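You operate a simulated robot arm through the tools that you are given. There is no shell and no other tool. Be economical: measure what you need, move in short steps, check, and stop when the job is done.

Carry out the task below with a simulated robot arm. There is one attempt and no reset: what you move stays moved.

Task
Put the cardboard core that says "8 mm" from the top of the inspection bench on top of the green tape roll and the cardboard core that says "3" on the silver small coil of scrap strip.

The check looks at the end state, three seconds after you hand in, the way a careful person would. Anything else that was tipped, shoved, dropped, spilled or broken makes it a failure.

Robot
A 7-joint arm with a two-finger parallel gripper, fixed in place. Base frame: the origin is at the foot of the arm, x ahead of it, y to its left, z up; the work surface is at about z = -0.004. Lengths are in m, angles in degrees, forces in N, time in s.
With the tool pointing down near the work surface it reaches from about 0.24 to 0.62 m from the base axis. Its first joint turns from -66.0 to 66.0 degrees. Payload 2.6 kg.
The TCP is the grasp point between the finger pads, 0.03 m short of the fingertips. In the tool frame z runs along the fingers and y along their closing line. The gripper opens to 0.094 m. The fingers are 0.028 m wide and 0.01 m thick; the gripper's body (0.05 by 0.096 m) begins 0.055 m behind the TCP.
Orientation is told as [roll, pitch, yaw] about the base's x, y, z axes, in that order, counted from this pose: with the fingers straight down and closing along the base's y, the tool's x points along the base's -x, its y along +y and its z along -z.

Tools
- The arm moves only by the tool drive_tool. Its argument "increments" is a list of rows, each an object (a shift or turn left out is 0, a gripper value left out holds the last) with "delta_rot": the turn, a rotation vector about the tool's x, y, z in units of 5 degrees (1.0 is 5 degrees), a list of three; "translation": the shift along the tool's x, y, z in units of 50 mm (1.0 is 50 mm), a list of three; "gripper": the finger opening in m, from 0 to 0.094. In form: [{"delta_rot": [ax, ay, az], "translation": [dx, dy, dz], "gripper": gripper}, ...]. A call has 1 to 20 rows; each row shifts and turns the commanded pose from where the row before left it, along the tool's axes as they then stand. A call with a number of a shift or a turn outside -1 to 1 is refused whole. Each row takes 0.2 s and may step no farther than 0.05 m and 8.6 degrees from the row before; otherwise, or with a gripper value out of range, the whole call is refused. A pose out of reach is approached as far as the arm can. The call stops where the force on the tool passes 40 N (or 10 N more than at its start, if that is more) or the arm is blocked; 0.2 s more then pass. The fingers move at their own pace (about 0.072 m/s each) and stop on an object; they squeeze with about 21 N. The grip force told is the motor's: it shows also when the fingers shut on nothing. Time passes only in rows, and 0.2 s behind the last, so rows that do not move let the fingers close. The reply holds the time, the measured pose of the TCP, the force on the tool along the base axes, the opening and the grip force, in the units named above and with some noise, and new pictures: "show" is both (left out), scene, wrist or none.
- Cameras (640 x 400 px; columns grow to the right, rows downward): "scene" is fixed at [0.0477, 0.4573, 0.5497]; the picture's right is [-0.55, -0.84, 0.00], its down [-0.59, 0.39, -0.70] and it looks along [0.59, -0.39, -0.71] (base axes); focal length 251 px, centre (320, 200). "wrist" rides on the gripper at [-0.037, 0, -0.058] in the tool frame; the picture's right is [0.00, -1.00, 0.00], its down [0.97, 0.00, -0.24] and it looks along [0.24, 0.00, 0.97] (tool axes); focal length 218 px, centre (320, 200). There is no depth. A picture from a camera that has moved, and an enlarged one, comes with that camera's place and axes in the base frame and with its lens.
- enlarge(camera, box): a new picture of the part [left, top, right, bottom] of that camera's present view, enlarged. No time passes.
- finish_job(): hands the job in; it is judged then, once.

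Work in short steps. Places have to be worked out from the pictures, the camera data and where the tool is seen: move nearer, look again, correct. Check each grasp and each placing, and mend what went wrong. You have 90 turns and 150 pictures in all, those below and enlarged ones among them. Open the gripper and draw the arm clear of the work before you hand the job in, unless the task says otherwise; then end with one line.

The tools are called after "Request:" as a command line: name --argument value ..., lists and objects as JSON in quotes. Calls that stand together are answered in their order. drive_tool: Moves the arm, as the interface text tells. Its arguments: {"type":"object","properties":{"increments":{"type":"array","items":{"type":"object","properties":{"delta_rot":{"type":"array","items":{"type":"number"}},"translation":{"type":"array","items":{"type":"number"}},"gripper":{"type":"number"}}}},"show":{"type":"string","enum":["both","scene","wrist","none"]}},"required":["increments"]} The other tools are called the same way: enlarge (camera, box) takes an enlarged picture of a part of a camera's view; finish_job () hands the job in.

At the start:

```text
t: 0.0
position: [0.4242, 0.1594, 0.3175]
orientation: [0.0, -0.1, 0.1]
ft_force: [0.9, 0.9, 0.4]
grip_width: 0.094
finger_force: 0.0
```

scene: 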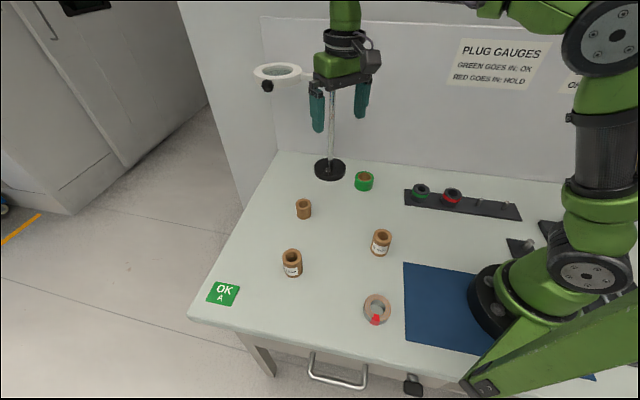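
wrist: 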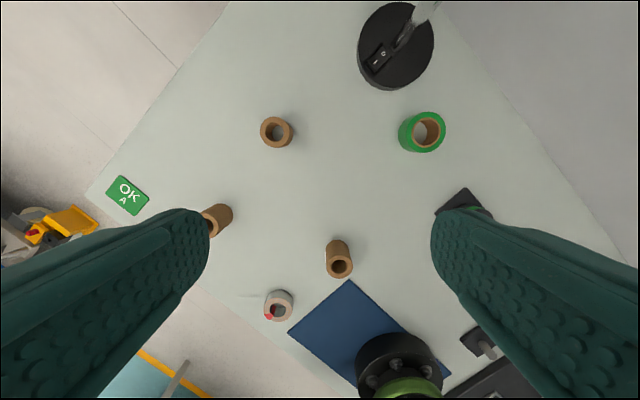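

I see three cardboard cores, a green tape roll and a silver coil with a red mark; I'll zoom in to read the labels.

Request:
enlarge --camera "scene" --box '[260, 220, 340, 280]'

Request:
enlarge --camera "scene" --box '[340, 215, 420, 265]'

Request:
enlarge --camera "scene" --box '[270, 160, 390, 235]'

Request:
enlarge --camera "scene" --box '[340, 280, 420, 330]'

```text
6.67 times, centred on (300, 250) of scene
camera zoom: at [0.0477, 0.4573, 0.5497], right [-0.55, -0.84, 0.0], down [-0.59, 0.39, -0.7], along [0.59, -0.39, -0.71], focal length 1672 px, centre (453, -133)
```

zoom: 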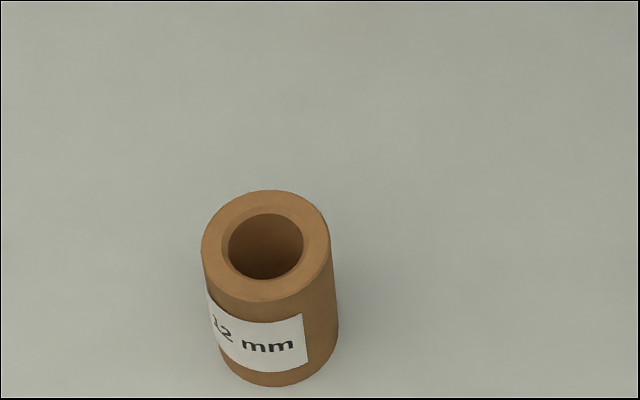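

```text
8.00 times, centred on (380, 240) of scene
camera zoom: at [0.0477, 0.4573, 0.5497], right [-0.55, -0.84, 0.0], down [-0.59, 0.39, -0.7], along [0.59, -0.39, -0.71], focal length 2007 px, centre (-160, -120)
```

zoom: 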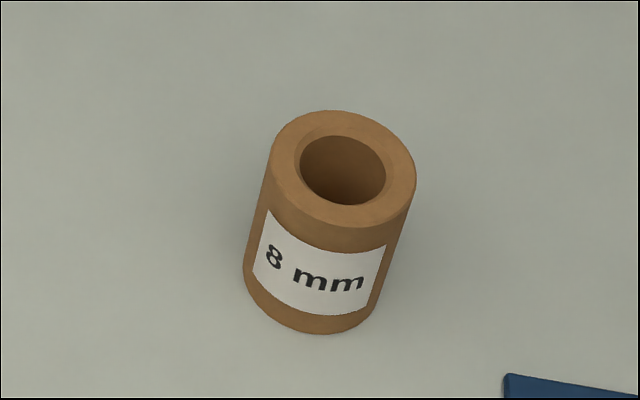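

```text
5.33 times, centred on (330, 198) of scene
camera zoom: at [0.0477, 0.4573, 0.5497], right [-0.55, -0.84, 0.0], down [-0.59, 0.39, -0.7], along [0.59, -0.39, -0.71], focal length 1338 px, centre (267, 213)
```

zoom: 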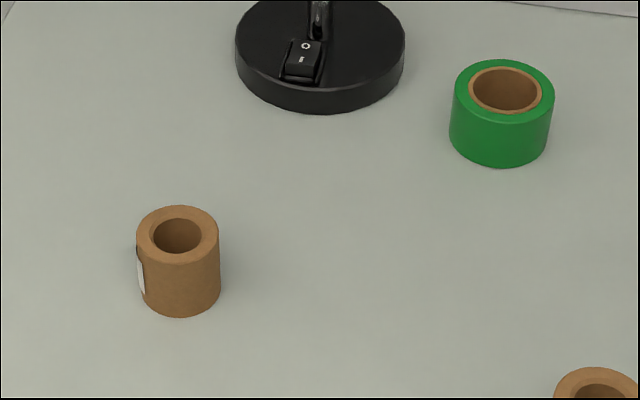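

```text
8.00 times, centred on (380, 305) of scene
camera zoom: at [0.0477, 0.4573, 0.5497], right [-0.55, -0.84, 0.0], down [-0.59, 0.39, -0.7], along [0.59, -0.39, -0.71], focal length 2007 px, centre (-160, -640)
```

zoom: 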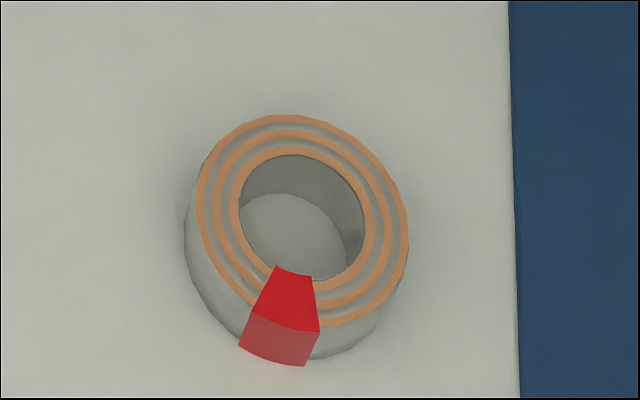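

The third core's label faces away, so I'll check it by going to the far (+x, +y) side of that core and looking back with the wrist camera. I judge that core to be near (0.485, 0.226).

Request:
drive_tool --increments '[{"translation": [-0.38, 0.5, 0.45]}, {"translation": [-0.38, 0.5, 0.45]}, {"translation": [-0.38, 0.5, 0.45]}, {"translation": [-0.38, 0.5, 0.45]}, {"translation": [-0.38, 0.5, 0.45]}, {"delta_rot": [0, 0, -1]}, {"delta_rot": [0, 0, -1]}, {"delta_rot": [0, 0, -1]}, {"delta_rot": [0, 0, -1]}, {"delta_rot": [0, 0, -1]}, {"delta_rot": [0, 0, -1]}, {"delta_rot": [0, 0, -1]}, {"delta_rot": [0, 0, -1]}, {"delta_rot": [0, 0, -1]}, {"delta_rot": [0, 0, -1]}, {"delta_rot": [0, 0, -1]}, {"delta_rot": [0, 0, -1]}]'

```text
t: 3.6
position: [0.5184, 0.2847, 0.2061]
orientation: [0.0, 0.1, 60.1]
ft_force: [-0.6, 0.2, -0.8]
grip_width: 0.0941
finger_force: 0.0
camera wrist: at [0.5372, 0.3157, 0.2635], right [0.87, -0.5, 0.0], down [-0.48, -0.84, 0.24], along [-0.12, -0.21, -0.97], focal length 218 px, centre (320, 200)
```

scene: 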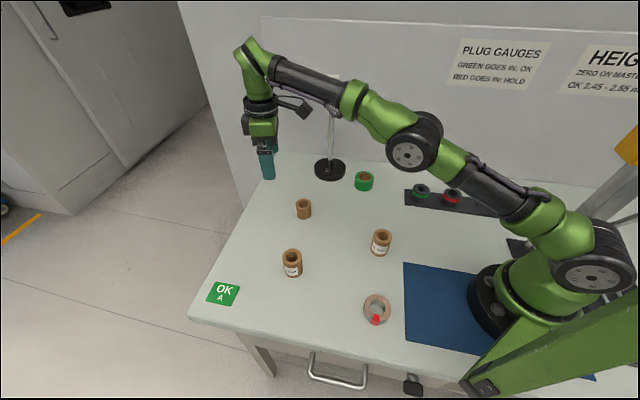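
wrist: 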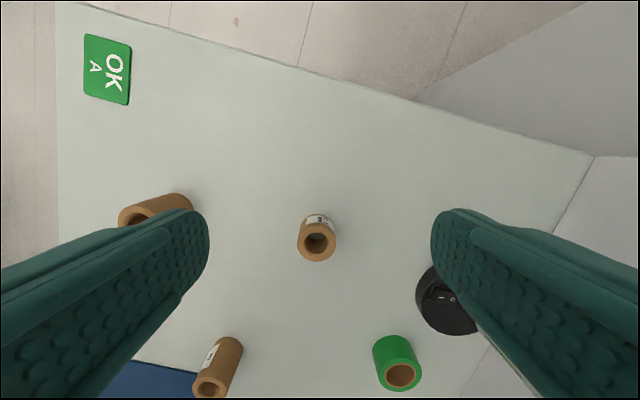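

The label is in view; I'll enlarge it.

Request:
enlarge --camera "wrist" --box '[277, 195, 357, 270]'

Request:
enlarge --camera "wrist" --box '[180, 310, 300, 400]'

```text
5.33 times, centred on (317, 232) of wrist
camera zoom: at [0.5372, 0.3157, 0.2635], right [0.87, -0.5, 0.0], down [-0.48, -0.84, 0.24], along [-0.12, -0.21, -0.97], focal length 1164 px, centre (336, 27)
```

zoom: 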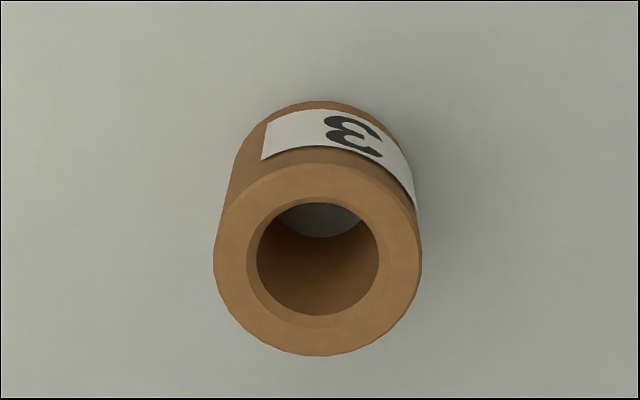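

```text
4.44 times, centred on (240, 355) of wrist
camera zoom: at [0.5372, 0.3157, 0.2635], right [0.87, -0.5, 0.0], down [-0.48, -0.84, 0.24], along [-0.12, -0.21, -0.97], focal length 970 px, centre (676, -489)
```

zoom: 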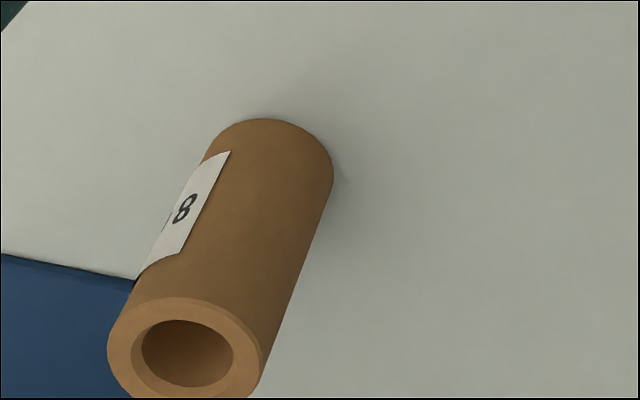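

It reads "3" (upside down from here). From two views I put its centre near (0.483, 0.226), so I'll move above it and check the alignment.

Request:
drive_tool --increments '[{"translation": [0.69, 0.01, 0]}, {"translation": [0.68, 0.01, 0]}, {"translation": [0, 0, 0.8]}, {"translation": [0, 0, 0.8]}]' --show "both"

```text
t: 4.6
position: [0.4831, 0.2258, 0.1258]
orientation: [-0.1, -0.1, 59.9]
ft_force: [0.0, 0.2, 0.2]
grip_width: 0.0938
finger_force: 0.1
camera wrist: at [0.5019, 0.2559, 0.1825], right [0.87, -0.5, 0.0], down [-0.49, -0.84, 0.24], along [-0.12, -0.21, -0.97], focal length 218 px, centre (320, 200)
```

scene: 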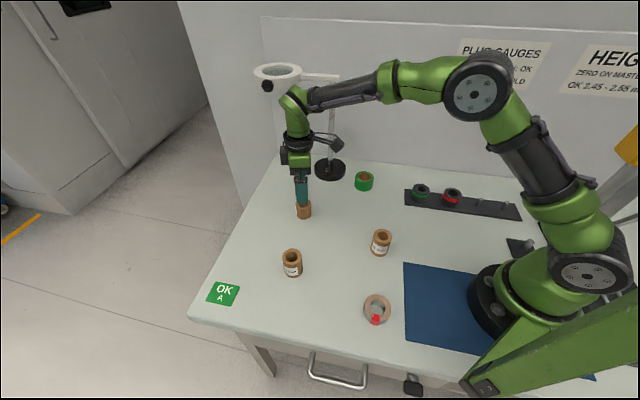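
wrist: 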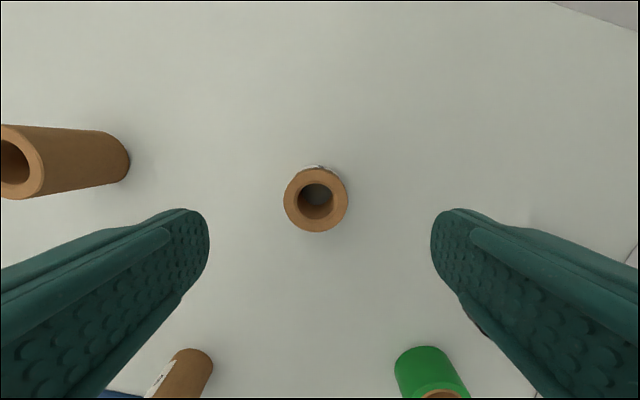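

The core is centred between the fingers within about 1 mm, so I'll descend to TCP z≈0.034 and close.

Request:
drive_tool --increments '[{"translation": [0.01, 0.01, 0.7]}, {"translation": [0, 0, 0.7]}, {"translation": [0, 0, 0.43]}, {"gripper": 0.03}, {"gripper": 0.03}, {"gripper": 0.03}, {"gripper": 0.03}]' --show "both"

```text
t: 6.2
position: [0.4841, 0.2239, 0.0338]
orientation: [0.1, 0.1, 59.9]
ft_force: [0.7, -0.1, 0.2]
grip_width: 0.0426
finger_force: 21.1
camera wrist: at [0.5025, 0.2548, 0.0912], right [0.87, -0.5, 0.0], down [-0.48, -0.84, 0.24], along [-0.12, -0.21, -0.97], focal length 218 px, centre (320, 200)
```

scene: 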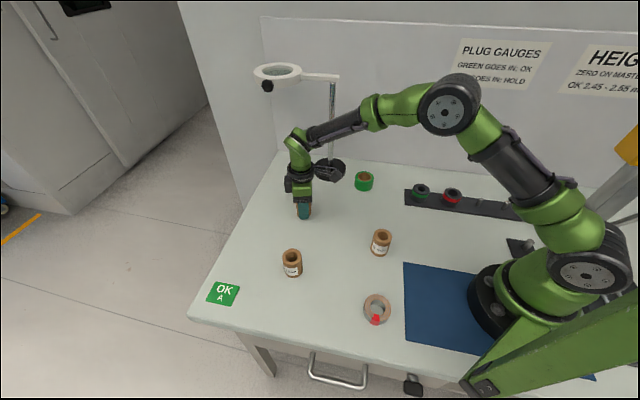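
wrist: 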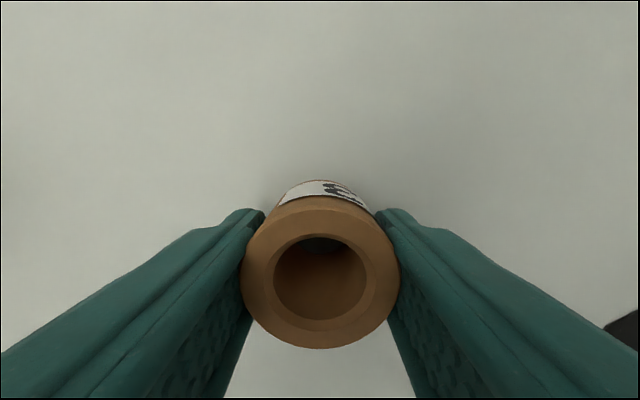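

Gripped at 42.6 mm, matching the core. I'll lift and carry it towards the silver coil (near (0.158, 0.239)), stopping about 30 mm towards the base so the wrist camera sees the coil ahead.

Request:
drive_tool --increments '[{"translation": [0, 0, -0.8]}, {"translation": [0, 0, -0.8]}, {"translation": [0, 0, -0.9]}, {"translation": [0.45, 0.72, 0]}, {"translation": [0.45, 0.72, 0]}, {"translation": [0.45, 0.72, 0]}, {"translation": [0.45, 0.72, 0]}, {"translation": [0.45, 0.72, 0]}, {"translation": [0.45, 0.72, 0]}, {"translation": [0.45, 0.72, 0]}, {"translation": [0.45, 0.72, 0]}, {}]' --show "both"

```text
t: 8.8
position: [0.1442, 0.2119, 0.1623]
orientation: [-0.1, 0.0, 60.0]
ft_force: [0.7, 0.4, 0.4]
grip_width: 0.042
finger_force: 21.1
camera wrist: at [0.1624, 0.2437, 0.2205], right [0.87, -0.5, 0.0], down [-0.49, -0.84, 0.24], along [-0.12, -0.21, -0.97], focal length 218 px, centre (320, 200)
```

scene: 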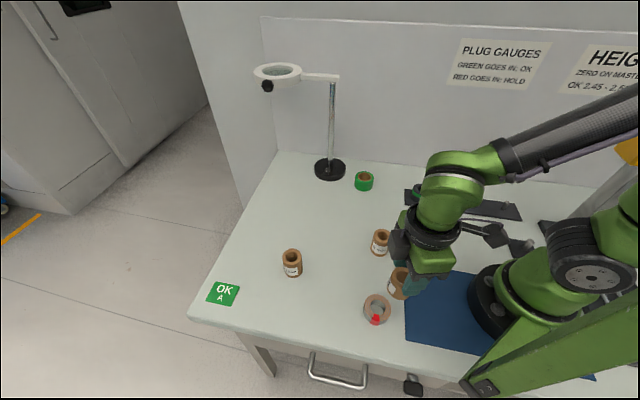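
wrist: 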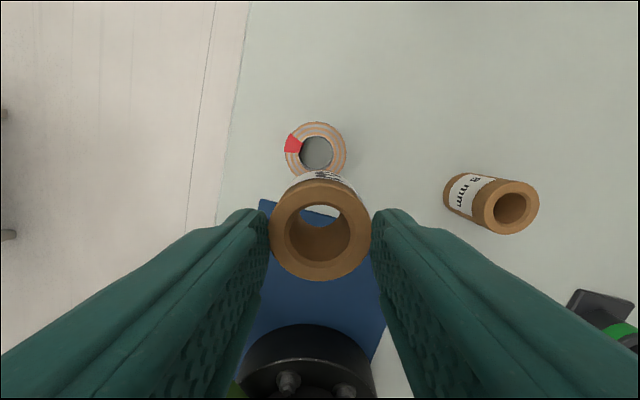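

The held core now looks smaller in the wrist view, so it may have slipped down between the fingers. I'll look closely.

Request:
enlarge --camera "wrist" --box '[240, 110, 400, 290]'

Request:
enlarge --camera "scene" --box '[350, 225, 450, 335]'

```text
2.22 times, centred on (320, 200) of wrist
camera zoom: at [0.1624, 0.2437, 0.2205], right [0.87, -0.5, 0.0], down [-0.49, -0.84, 0.24], along [-0.12, -0.21, -0.97], focal length 485 px, centre (320, 200)
```

zoom: 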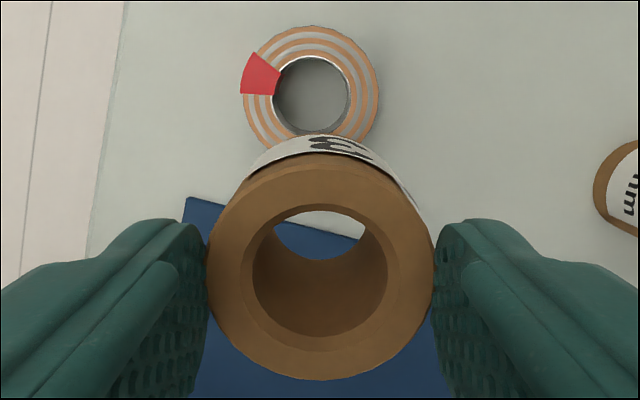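

```text
3.64 times, centred on (400, 280) of scene
camera zoom: at [0.0476, 0.4573, 0.5497], right [-0.55, -0.84, 0.0], down [-0.59, 0.39, -0.7], along [0.59, -0.39, -0.71], focal length 912 px, centre (29, -91)
```

zoom: 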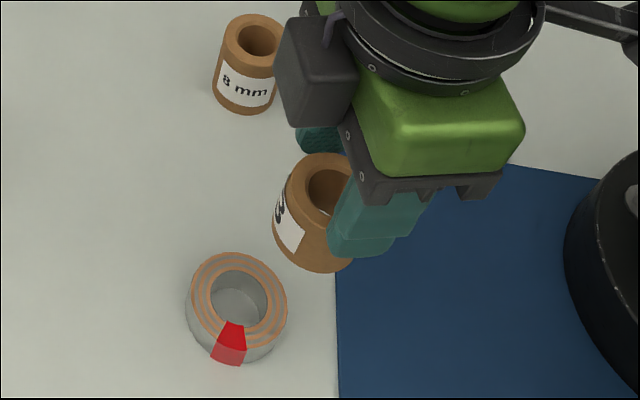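

It slipped to the fingertips, with its top about 28 mm below the TCP, so I need to set it down soon. I place the coil at about (0.158, 0.2415) with its top near z 0.012, so I'll shift over it and lower at once, stopping just short of contact.

Request:
drive_tool --increments '[{"translation": [-0.37, 0.05, 0.5]}, {"translation": [-0.2, 0.0, 0.5]}, {"translation": [0, 0, 0.4]}]' --show "both"

```text
t: 9.6
position: [0.1549, 0.2388, 0.0902]
orientation: [-0.1, 0.0, 60.0]
ft_force: [0.3, -0.3, 0.7]
grip_width: 0.042
finger_force: 20.9
camera wrist: at [0.1733, 0.2705, 0.1483], right [0.87, -0.5, 0.0], down [-0.48, -0.84, 0.24], along [-0.12, -0.21, -0.97], focal length 218 px, centre (320, 200)
```

scene: 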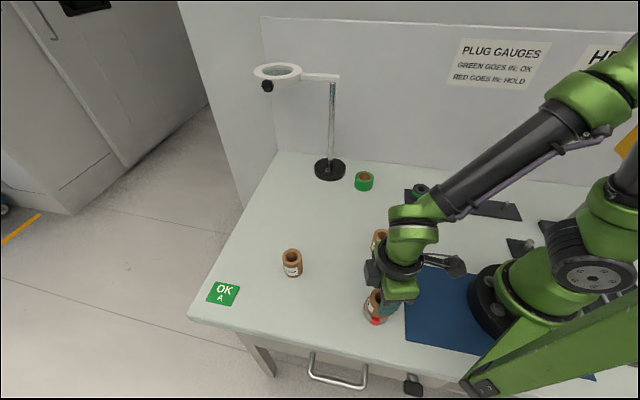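
wrist: 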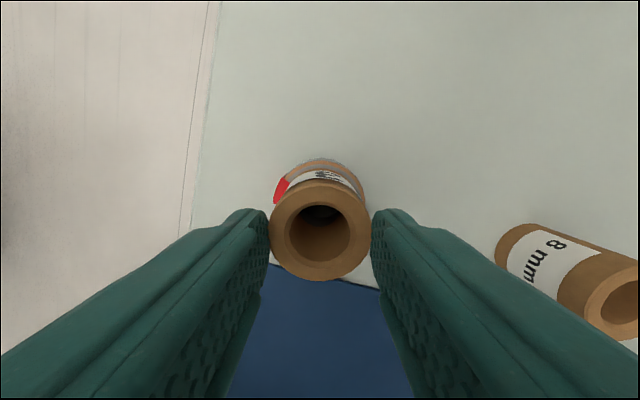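

The core hasn't slipped further. I'll check its alignment over the coil before lowering the last bit.

Request:
enlarge --camera "wrist" --box '[250, 140, 390, 290]'

Request:
enlarge --camera "scene" --box '[345, 275, 425, 335]'

```text
2.67 times, centred on (320, 215) of wrist
camera zoom: at [0.1733, 0.2705, 0.1483], right [0.87, -0.5, 0.0], down [-0.48, -0.84, 0.24], along [-0.12, -0.21, -0.97], focal length 582 px, centre (320, 160)
```

zoom: 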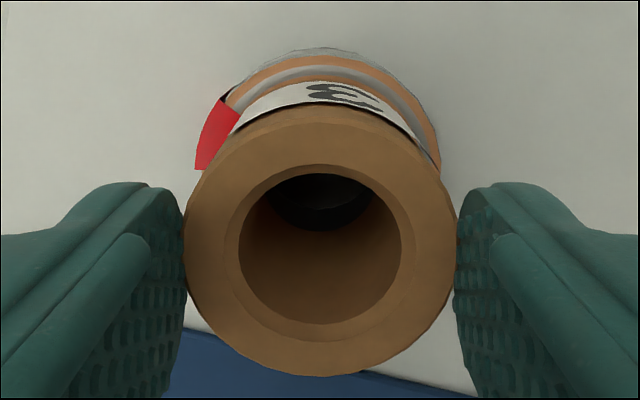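

```text
6.67 times, centred on (385, 305) of scene
camera zoom: at [0.0477, 0.4573, 0.5497], right [-0.55, -0.84, 0.0], down [-0.59, 0.39, -0.7], along [0.59, -0.39, -0.71], focal length 1672 px, centre (-113, -500)
```

zoom: 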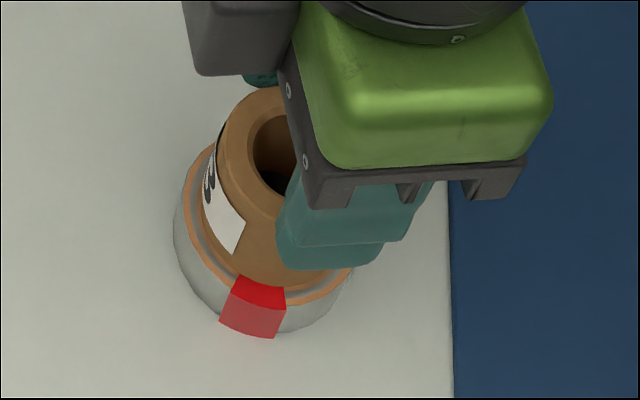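

The core and coil are aligned within about 2 mm. I'll correct that and lower in small steps, watching the force.

Request:
drive_tool --increments '[{"translation": [0.02, -0.03, 0.06]}, {"translation": [0, 0, 0.04]}, {}]' --show "none"

Request:
drive_tool --increments '[{"translation": [0, 0, 0.04]}, {}]' --show "scene"

```text
t: 10.4
position: [0.1569, 0.2386, 0.0852]
orientation: [0.0, -0.2, 60.1]
ft_force: [-6.0, 8.1, 21.5]
grip_width: 0.0421
finger_force: 21.0
```

```text
t: 11.0
position: [0.1568, 0.2382, 0.0821]
orientation: [0.0, -0.1, 60.1]
ft_force: [-4.5, 5.6, 22.1]
grip_width: 0.0421
finger_force: 21.0
```

scene: 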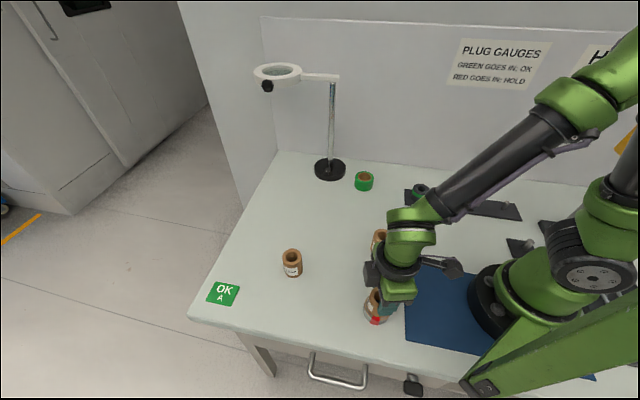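

The 22 N upward force shows the core is seated on the coil. I'll ease up slightly, open, and look before withdrawing.

Request:
drive_tool --increments '[{"translation": [0, 0, -0.03]}, {"gripper": 0.06}, {"gripper": 0.06}, {"gripper": 0.08}, {"gripper": 0.08}]' --show "wrist"

```text
t: 12.2
position: [0.1563, 0.239, 0.0837]
orientation: [-0.2, -0.1, 60.1]
ft_force: [-0.1, -0.4, -0.2]
grip_width: 0.0799
finger_force: 0.2
camera wrist: at [0.1752, 0.2693, 0.1418], right [0.87, -0.5, 0.0], down [-0.48, -0.84, 0.24], along [-0.12, -0.21, -0.97], focal length 218 px, centre (320, 200)
```

wrist: 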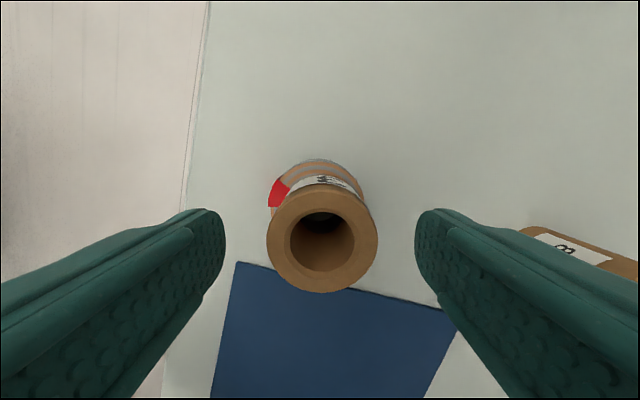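

The core stands on the coil by itself, so I'll withdraw straight up and check.

Request:
drive_tool --increments '[{"translation": [0, 0, -0.7]}, {"translation": [0, 0, -0.9]}, {"translation": [0, 0, -0.9]}, {"gripper": 0.094}]' --show "both"

Request:
enlarge --camera "scene" --box '[340, 225, 440, 335]'

```text
t: 13.2
position: [0.1602, 0.238, 0.2089]
orientation: [0.0, 0.0, 60.0]
ft_force: [0.5, 0.6, 0.5]
grip_width: 0.0938
finger_force: 0.1
camera wrist: at [0.1784, 0.2696, 0.2663], right [0.87, -0.5, 0.0], down [-0.48, -0.84, 0.24], along [-0.12, -0.21, -0.97], focal length 218 px, centre (320, 200)
```

scene: 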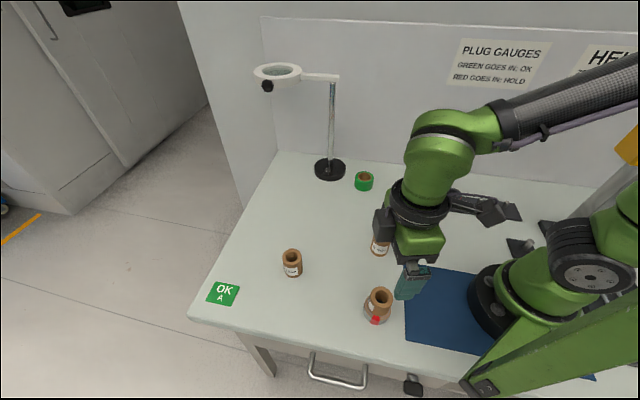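
wrist: 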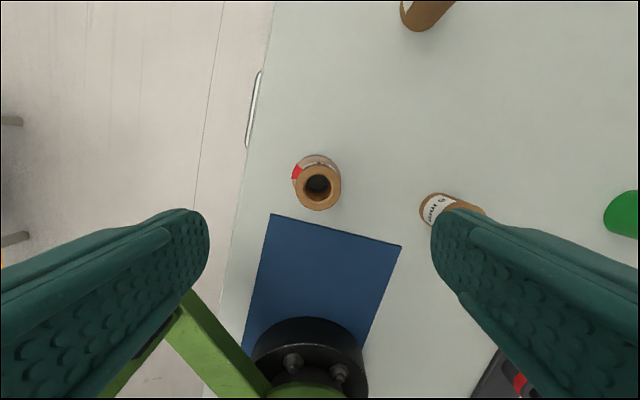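

```text
3.64 times, centred on (390, 280) of scene
camera zoom: at [0.0477, 0.4573, 0.5497], right [-0.55, -0.84, 0.0], down [-0.59, 0.39, -0.7], along [0.59, -0.39, -0.71], focal length 912 px, centre (66, -91)
```

zoom: 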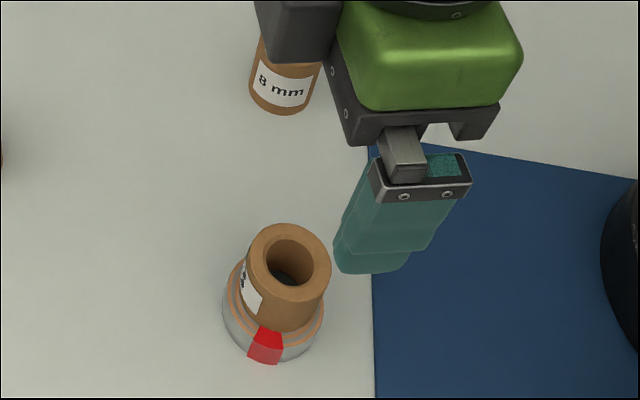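

The "3" core stands upright and centred on the coil. Next I'll go above the 8 mm core, near (0.271, 0.126), and turn the wrist to a yaw of about 30°.

Request:
drive_tool --increments '[{"translation": [0.2075, -0.76, 0]}, {"translation": [0.2075, -0.76, 0]}, {"translation": [0.2075, -0.76, 0]}, {"translation": [0.2075, -0.76, 0]}, {"delta_rot": [0, 0, 1]}, {"delta_rot": [0, 0, 1]}, {"delta_rot": [0, 0, 1]}, {"delta_rot": [0, 0, 1]}, {"delta_rot": [0, 0, 1]}, {"delta_rot": [0, 0, 1]}, {"translation": [0, 0, 0.7]}, {}]' --show "both"

```text
t: 15.8
position: [0.267, 0.1276, 0.1714]
orientation: [0.0, 0.0, 30.0]
ft_force: [-0.1, 0.0, -0.2]
grip_width: 0.0938
finger_force: 0.0
camera wrist: at [0.2992, 0.1446, 0.2302], right [0.5, -0.87, 0.0], down [-0.84, -0.49, 0.24], along [-0.21, -0.12, -0.97], focal length 218 px, centre (320, 200)
```

scene: 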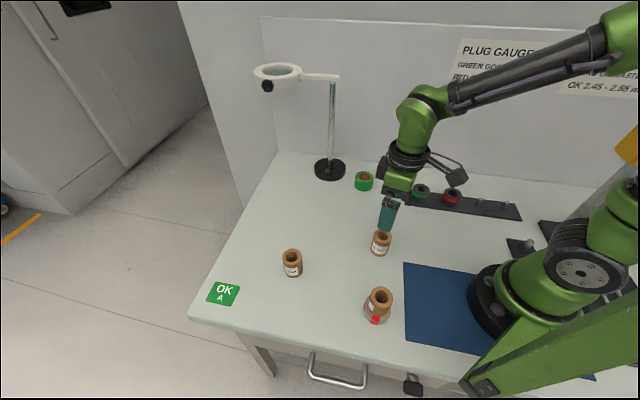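
wrist: 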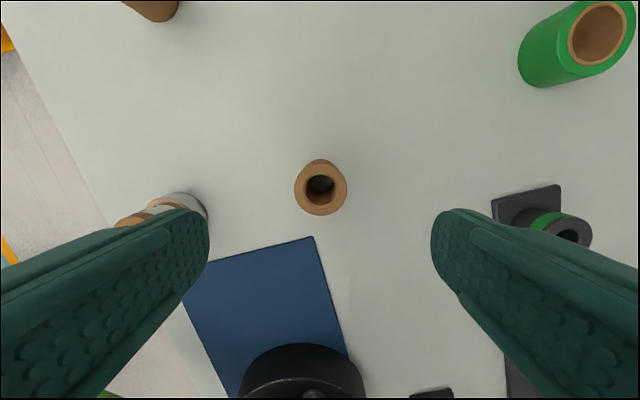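

The core is at about (0.269, 0.127) with its top at 0.054, within 2 mm of the tool axis. I'll descend to z≈0.036, grip, hold for the squeeze to build, and lift gently.

Request:
drive_tool --increments '[{"translation": [-0.03, 0, 0.68]}, {"translation": [0, 0, 0.68]}, {"translation": [0, 0, 0.68]}, {"translation": [0, 0, 0.66]}, {"gripper": 0.03}, {"gripper": 0.03}, {"gripper": 0.03}, {"gripper": 0.03}, {"gripper": 0.03}]' --show "wrist"

Request:
drive_tool --increments '[{"translation": [0, 0, -0.1]}, {"translation": [0, 0, -0.15]}, {"translation": [0, 0, -0.15]}, {}]' --show "both"

```text
t: 17.8
position: [0.2677, 0.1276, 0.0397]
orientation: [0.1, 0.0, 30.0]
ft_force: [-0.6, 0.0, 0.3]
grip_width: 0.0425
finger_force: 20.8
camera wrist: at [0.3004, 0.1449, 0.0973], right [0.5, -0.87, 0.0], down [-0.84, -0.49, 0.24], along [-0.21, -0.12, -0.97], focal length 218 px, centre (320, 200)
```

wrist: 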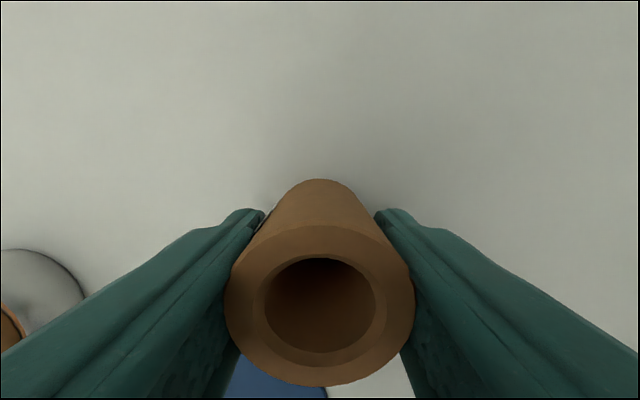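

```text
t: 18.8
position: [0.268, 0.1254, 0.0594]
orientation: [0.0, 0.0, 30.0]
ft_force: [0.1, -0.2, 0.0]
grip_width: 0.0429
finger_force: 21.2
camera wrist: at [0.3004, 0.1442, 0.1172], right [0.5, -0.87, 0.0], down [-0.84, -0.49, 0.24], along [-0.21, -0.12, -0.97], focal length 218 px, centre (320, 200)
```

scene: 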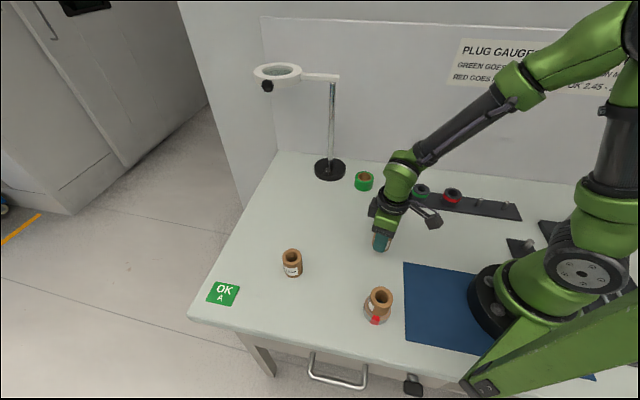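
wrist: 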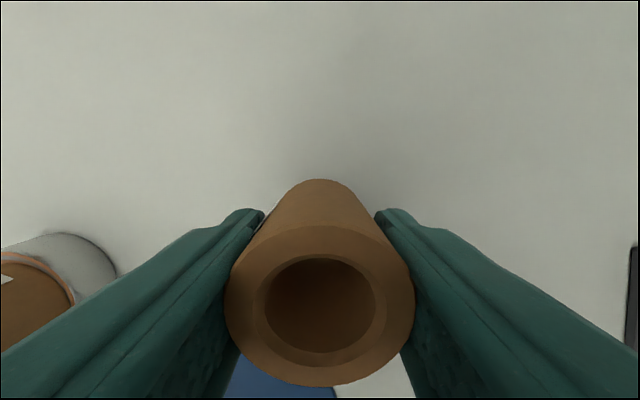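

No slip. I'll lift gently to about 0.17 and carry it towards the green roll, stopping about 40 mm short on the base side for a look.

Request:
drive_tool --increments '[{"translation": [0, 0, -0.25]}, {"translation": [0, 0, -0.4]}, {"translation": [0, 0, -0.5]}, {"translation": [0, 0, -0.5]}, {"translation": [0, 0, -0.4]}, {"translation": [0, 0, -0.2]}, {}]' --show "wrist"

Request:
drive_tool --increments '[{"translation": [-0.111, -0.25, 0]}, {"translation": [-0.222, -0.5, 0]}, {"translation": [-0.222, -0.5, 0]}, {"translation": [-0.222, -0.5, 0]}, {"translation": [-0.222, -0.5, 0]}, {"translation": [-0.222, -0.5, 0]}, {"translation": [-0.222, -0.5, 0]}, {"translation": [-0.222, -0.5, 0]}, {"translation": [-0.111, -0.25, 0]}, {"delta_rot": [0, 0, 0.5]}, {"delta_rot": [0, 0, 1]}, {"delta_rot": [0, 0, 1]}, {"delta_rot": [0, 0, 1]}, {"delta_rot": [0, 0, 1]}, {"delta_rot": [0, 0, 1]}, {"delta_rot": [0, 0, 0.5]}, {}]' --show "both"

```text
t: 20.4
position: [0.2708, 0.1258, 0.171]
orientation: [-0.1, 0.1, 30.0]
ft_force: [0.7, -0.1, -0.4]
grip_width: 0.0426
finger_force: 20.7
camera wrist: at [0.302, 0.143, 0.2296], right [0.5, -0.87, 0.0], down [-0.84, -0.49, 0.24], along [-0.21, -0.12, -0.97], focal length 218 px, centre (320, 200)
```

wrist: 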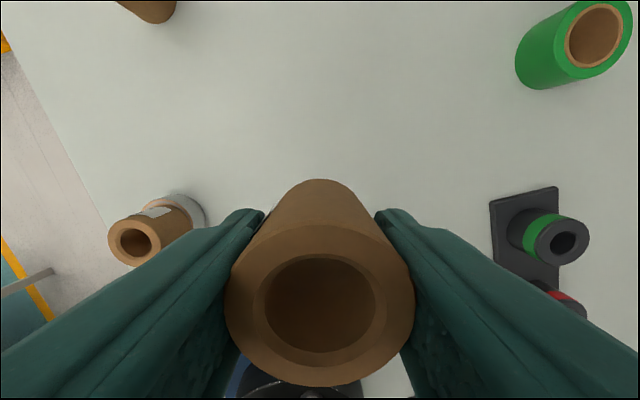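

```text
t: 24.0
position: [0.4465, -0.0017, 0.1724]
orientation: [0.0, 0.0, 0.0]
ft_force: [0.0, 1.4, 0.2]
grip_width: 0.0428
finger_force: 21.4
camera wrist: at [0.4836, -0.0025, 0.2286], right [0.0, -1.0, 0.0], down [-0.97, 0.0, 0.24], along [-0.24, 0.0, -0.97], focal length 218 px, centre (320, 200)
```

scene: 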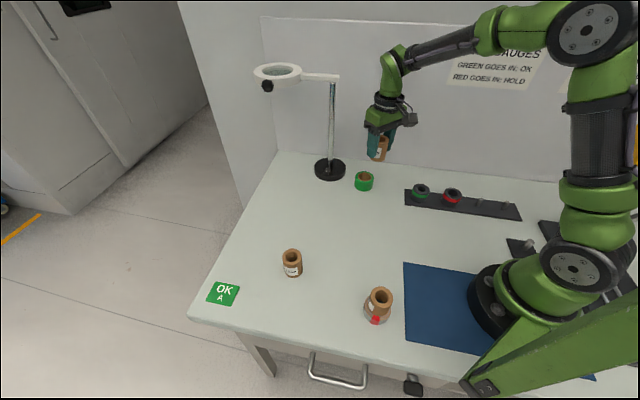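
wrist: 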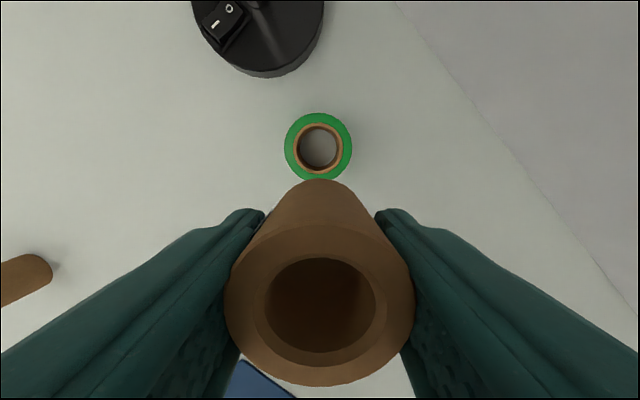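

The grip is firm. The roll's centre is at about (0.482, -0.001) with its top near z 0.032. I'll shift 34 mm forward and lower to about 11 mm above contact.

Request:
drive_tool --increments '[{"translation": [-0.2, 0.01, 0]}, {"translation": [-0.3, 0, 0.1]}, {"translation": [-0.18, 0, 0.3]}, {"translation": [0, 0, 0.5]}, {"translation": [0, 0, 0.5]}, {"translation": [0, 0, 0.25]}, {"translation": [0, 0, 0.05]}, {}]' --show "both"

Request:
enlarge --camera "scene" --box '[325, 135, 405, 205]'

Request:
enlarge --camera "wrist" --box '[220, 140, 420, 265]'

```text
t: 25.8
position: [0.4776, -0.0009, 0.0854]
orientation: [0.0, 0.0, 0.0]
ft_force: [-0.2, -0.1, -0.4]
grip_width: 0.0428
finger_force: 21.0
camera wrist: at [0.5162, -0.002, 0.1435], right [0.0, -1.0, 0.0], down [-0.97, 0.0, 0.24], along [-0.24, 0.0, -0.97], focal length 218 px, centre (320, 200)
```

scene: 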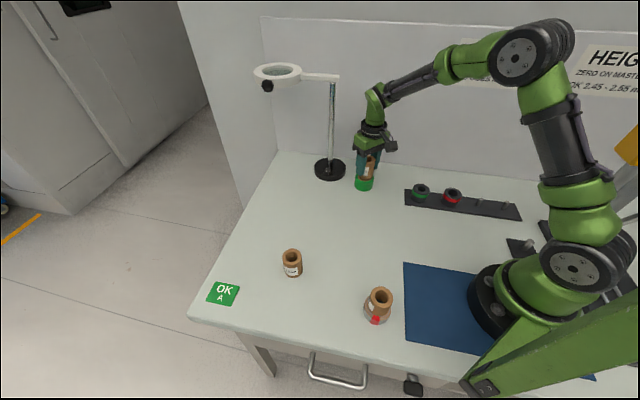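
wrist: 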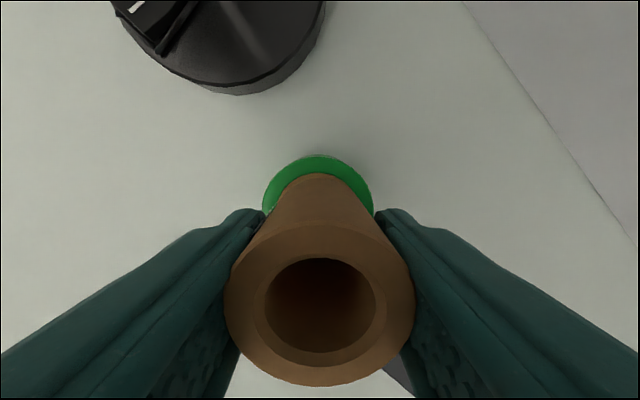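

```text
5.71 times, centred on (365, 170) of scene
camera zoom: at [0.0477, 0.4573, 0.5497], right [-0.55, -0.84, 0.0], down [-0.59, 0.39, -0.7], along [0.59, -0.39, -0.71], focal length 1433 px, centre (63, 371)
```

zoom: 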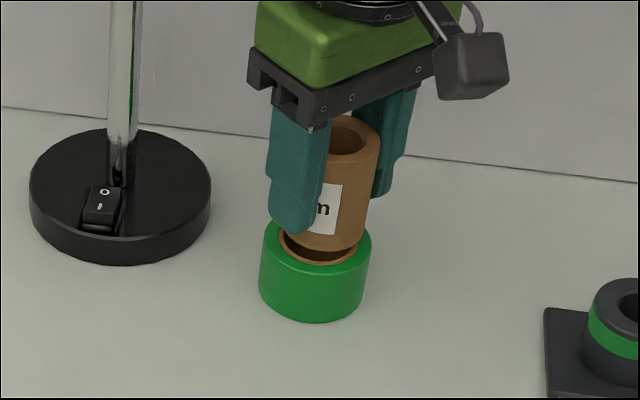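

```text
3.20 times, centred on (320, 202) of wrist
camera zoom: at [0.5162, -0.002, 0.1435], right [0.0, -1.0, 0.0], down [-0.97, 0.0, 0.24], along [-0.24, 0.0, -0.97], focal length 698 px, centre (320, 192)
```

zoom: 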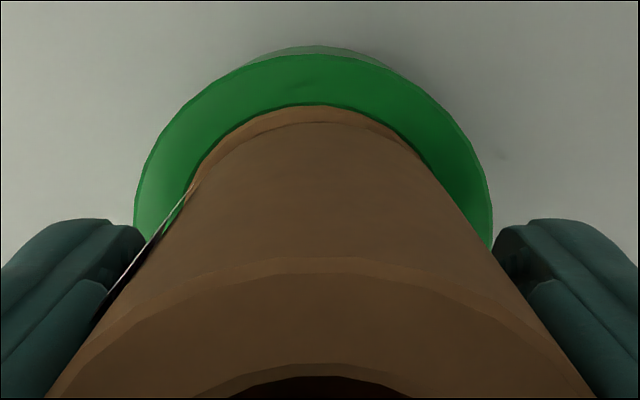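

The core is lined up within about 2 mm. I'll correct by 2 mm and lower gradually until it touches.

Request:
drive_tool --increments '[{"translation": [-0.04, 0.01, 0.06]}, {"translation": [0, 0, 0.06]}, {}]' --show "none"

Request:
drive_tool --increments '[{"translation": [0, 0, 0.03]}, {}]' --show "none"

```text
t: 26.6
position: [0.4821, 0.0003, 0.0801]
orientation: [-0.1, 0.0, 0.0]
ft_force: [0.8, -0.1, -0.1]
grip_width: 0.0426
finger_force: 20.5
```

```text
t: 27.2
position: [0.4811, -0.0012, 0.0779]
orientation: [-0.1, 0.0, 0.1]
ft_force: [-0.6, 0.9, -0.6]
grip_width: 0.0429
finger_force: 21.2
```

No contact yet, so I'll keep going down in steps of 1 mm or so.

Request:
drive_tool --increments '[{"translation": [0, 0, 0.025]}, {}]' --show "none"

Request:
drive_tool --increments '[{"translation": [0, 0, 0.025]}, {}]' --show "scene"

Request:
enlarge --camera "scene" --box '[325, 135, 405, 205]'

```text
t: 27.8
position: [0.483, -0.0025, 0.0778]
orientation: [0.0, 0.0, 0.0]
ft_force: [0.9, 0.2, -1.0]
grip_width: 0.0427
finger_force: 20.5
```

```text
t: 28.4
position: [0.4822, -0.0014, 0.0764]
orientation: [0.0, -0.1, 0.0]
ft_force: [-2.3, 0.0, 7.6]
grip_width: 0.0426
finger_force: 21.1
```

scene: 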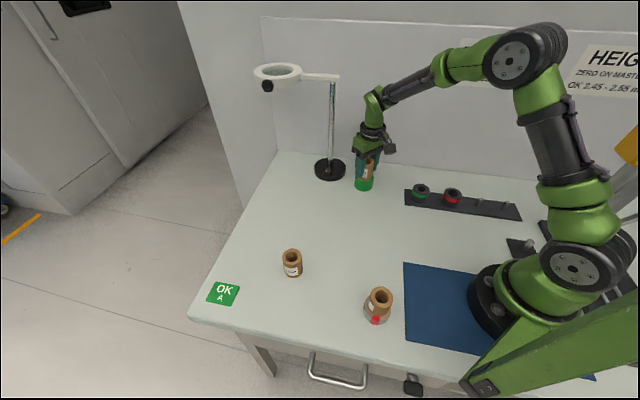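

```text
5.71 times, centred on (365, 170) of scene
camera zoom: at [0.0476, 0.4573, 0.5497], right [-0.55, -0.84, 0.0], down [-0.59, 0.39, -0.7], along [0.59, -0.39, -0.71], focal length 1433 px, centre (63, 371)
```

zoom: 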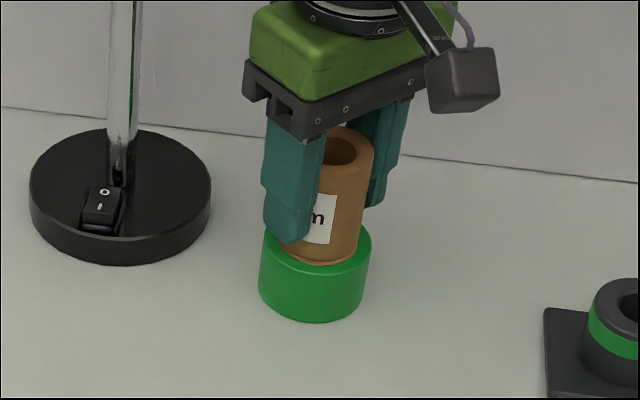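

It has contact (7.6 N) and sits on the roll, so I'll release and rise straight up.

Request:
drive_tool --increments '[{"gripper": 0.055}, {"gripper": 0.07}, {"gripper": 0.085}, {"gripper": 0.085}, {"translation": [0, 0, -0.4]}, {"translation": [0, 0, -0.8]}, {"translation": [0, 0, -0.9]}, {"translation": [0.5, 0, -0.5]}, {"translation": [0.8, 0, 0]}, {"translation": [0.8, 0, 0]}, {}]' --show "both"

Request:
enlarge --camera "scene" --box '[325, 135, 405, 205]'

Request:
enlarge --camera "scene" --box '[340, 275, 420, 335]'

```text
t: 30.8
position: [0.3789, -0.0009, 0.2047]
orientation: [0.0, 0.0, 0.0]
ft_force: [0.0, -0.6, -0.8]
grip_width: 0.085
finger_force: 0.0
camera wrist: at [0.4159, -0.0014, 0.2628], right [0.0, -1.0, 0.0], down [-0.97, 0.0, 0.24], along [-0.24, 0.0, -0.97], focal length 218 px, centre (320, 200)
```

scene: 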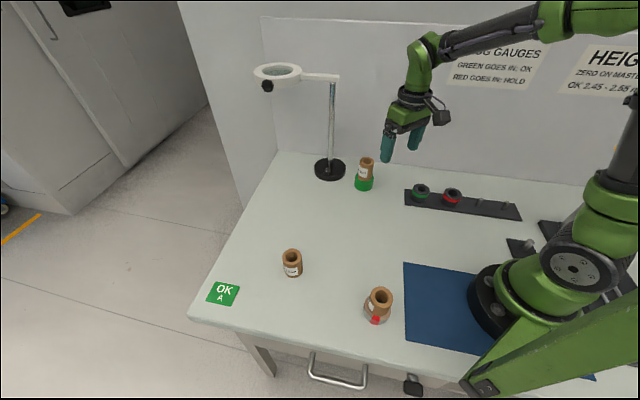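
wrist: 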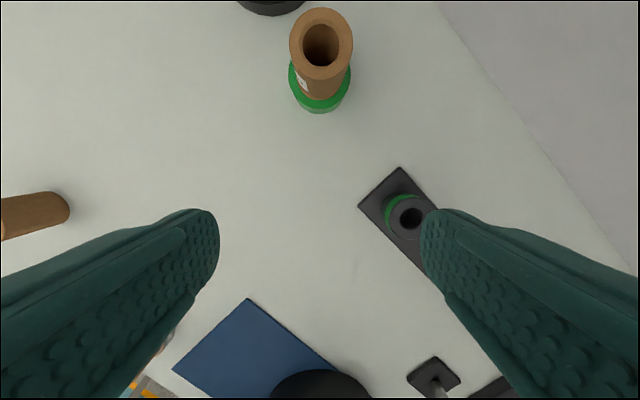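

```text
5.71 times, centred on (365, 170) of scene
camera zoom: at [0.0477, 0.4573, 0.5497], right [-0.55, -0.84, 0.0], down [-0.59, 0.39, -0.7], along [0.59, -0.39, -0.71], focal length 1433 px, centre (63, 371)
```

zoom: 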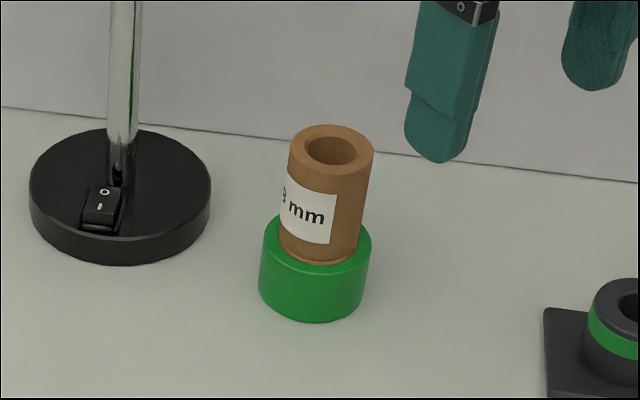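

```text
6.67 times, centred on (380, 305) of scene
camera zoom: at [0.0477, 0.4573, 0.5497], right [-0.55, -0.84, 0.0], down [-0.59, 0.39, -0.7], along [0.59, -0.39, -0.71], focal length 1672 px, centre (-80, -500)
```

zoom: 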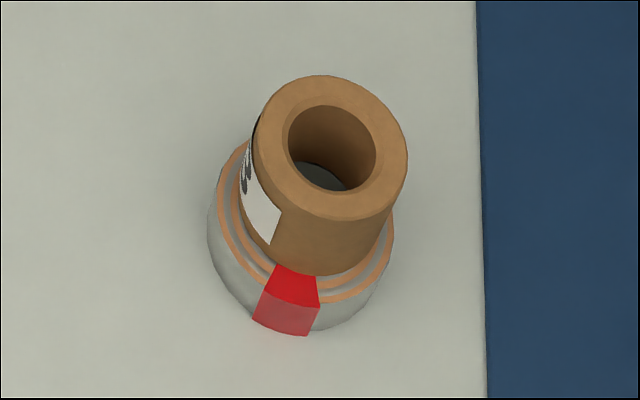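

Both cores stand upright and centred on their targets, nothing else has moved, and the arm is clear with the gripper open, so I'll hand in.

Request:
finish_job

```text
The job is handed in.
```

The "8 mm" core is standing on the green tape roll and the "3" core is standing on the silver coil; I saw nothing else disturbed, and the arm is clear with the gripper open.
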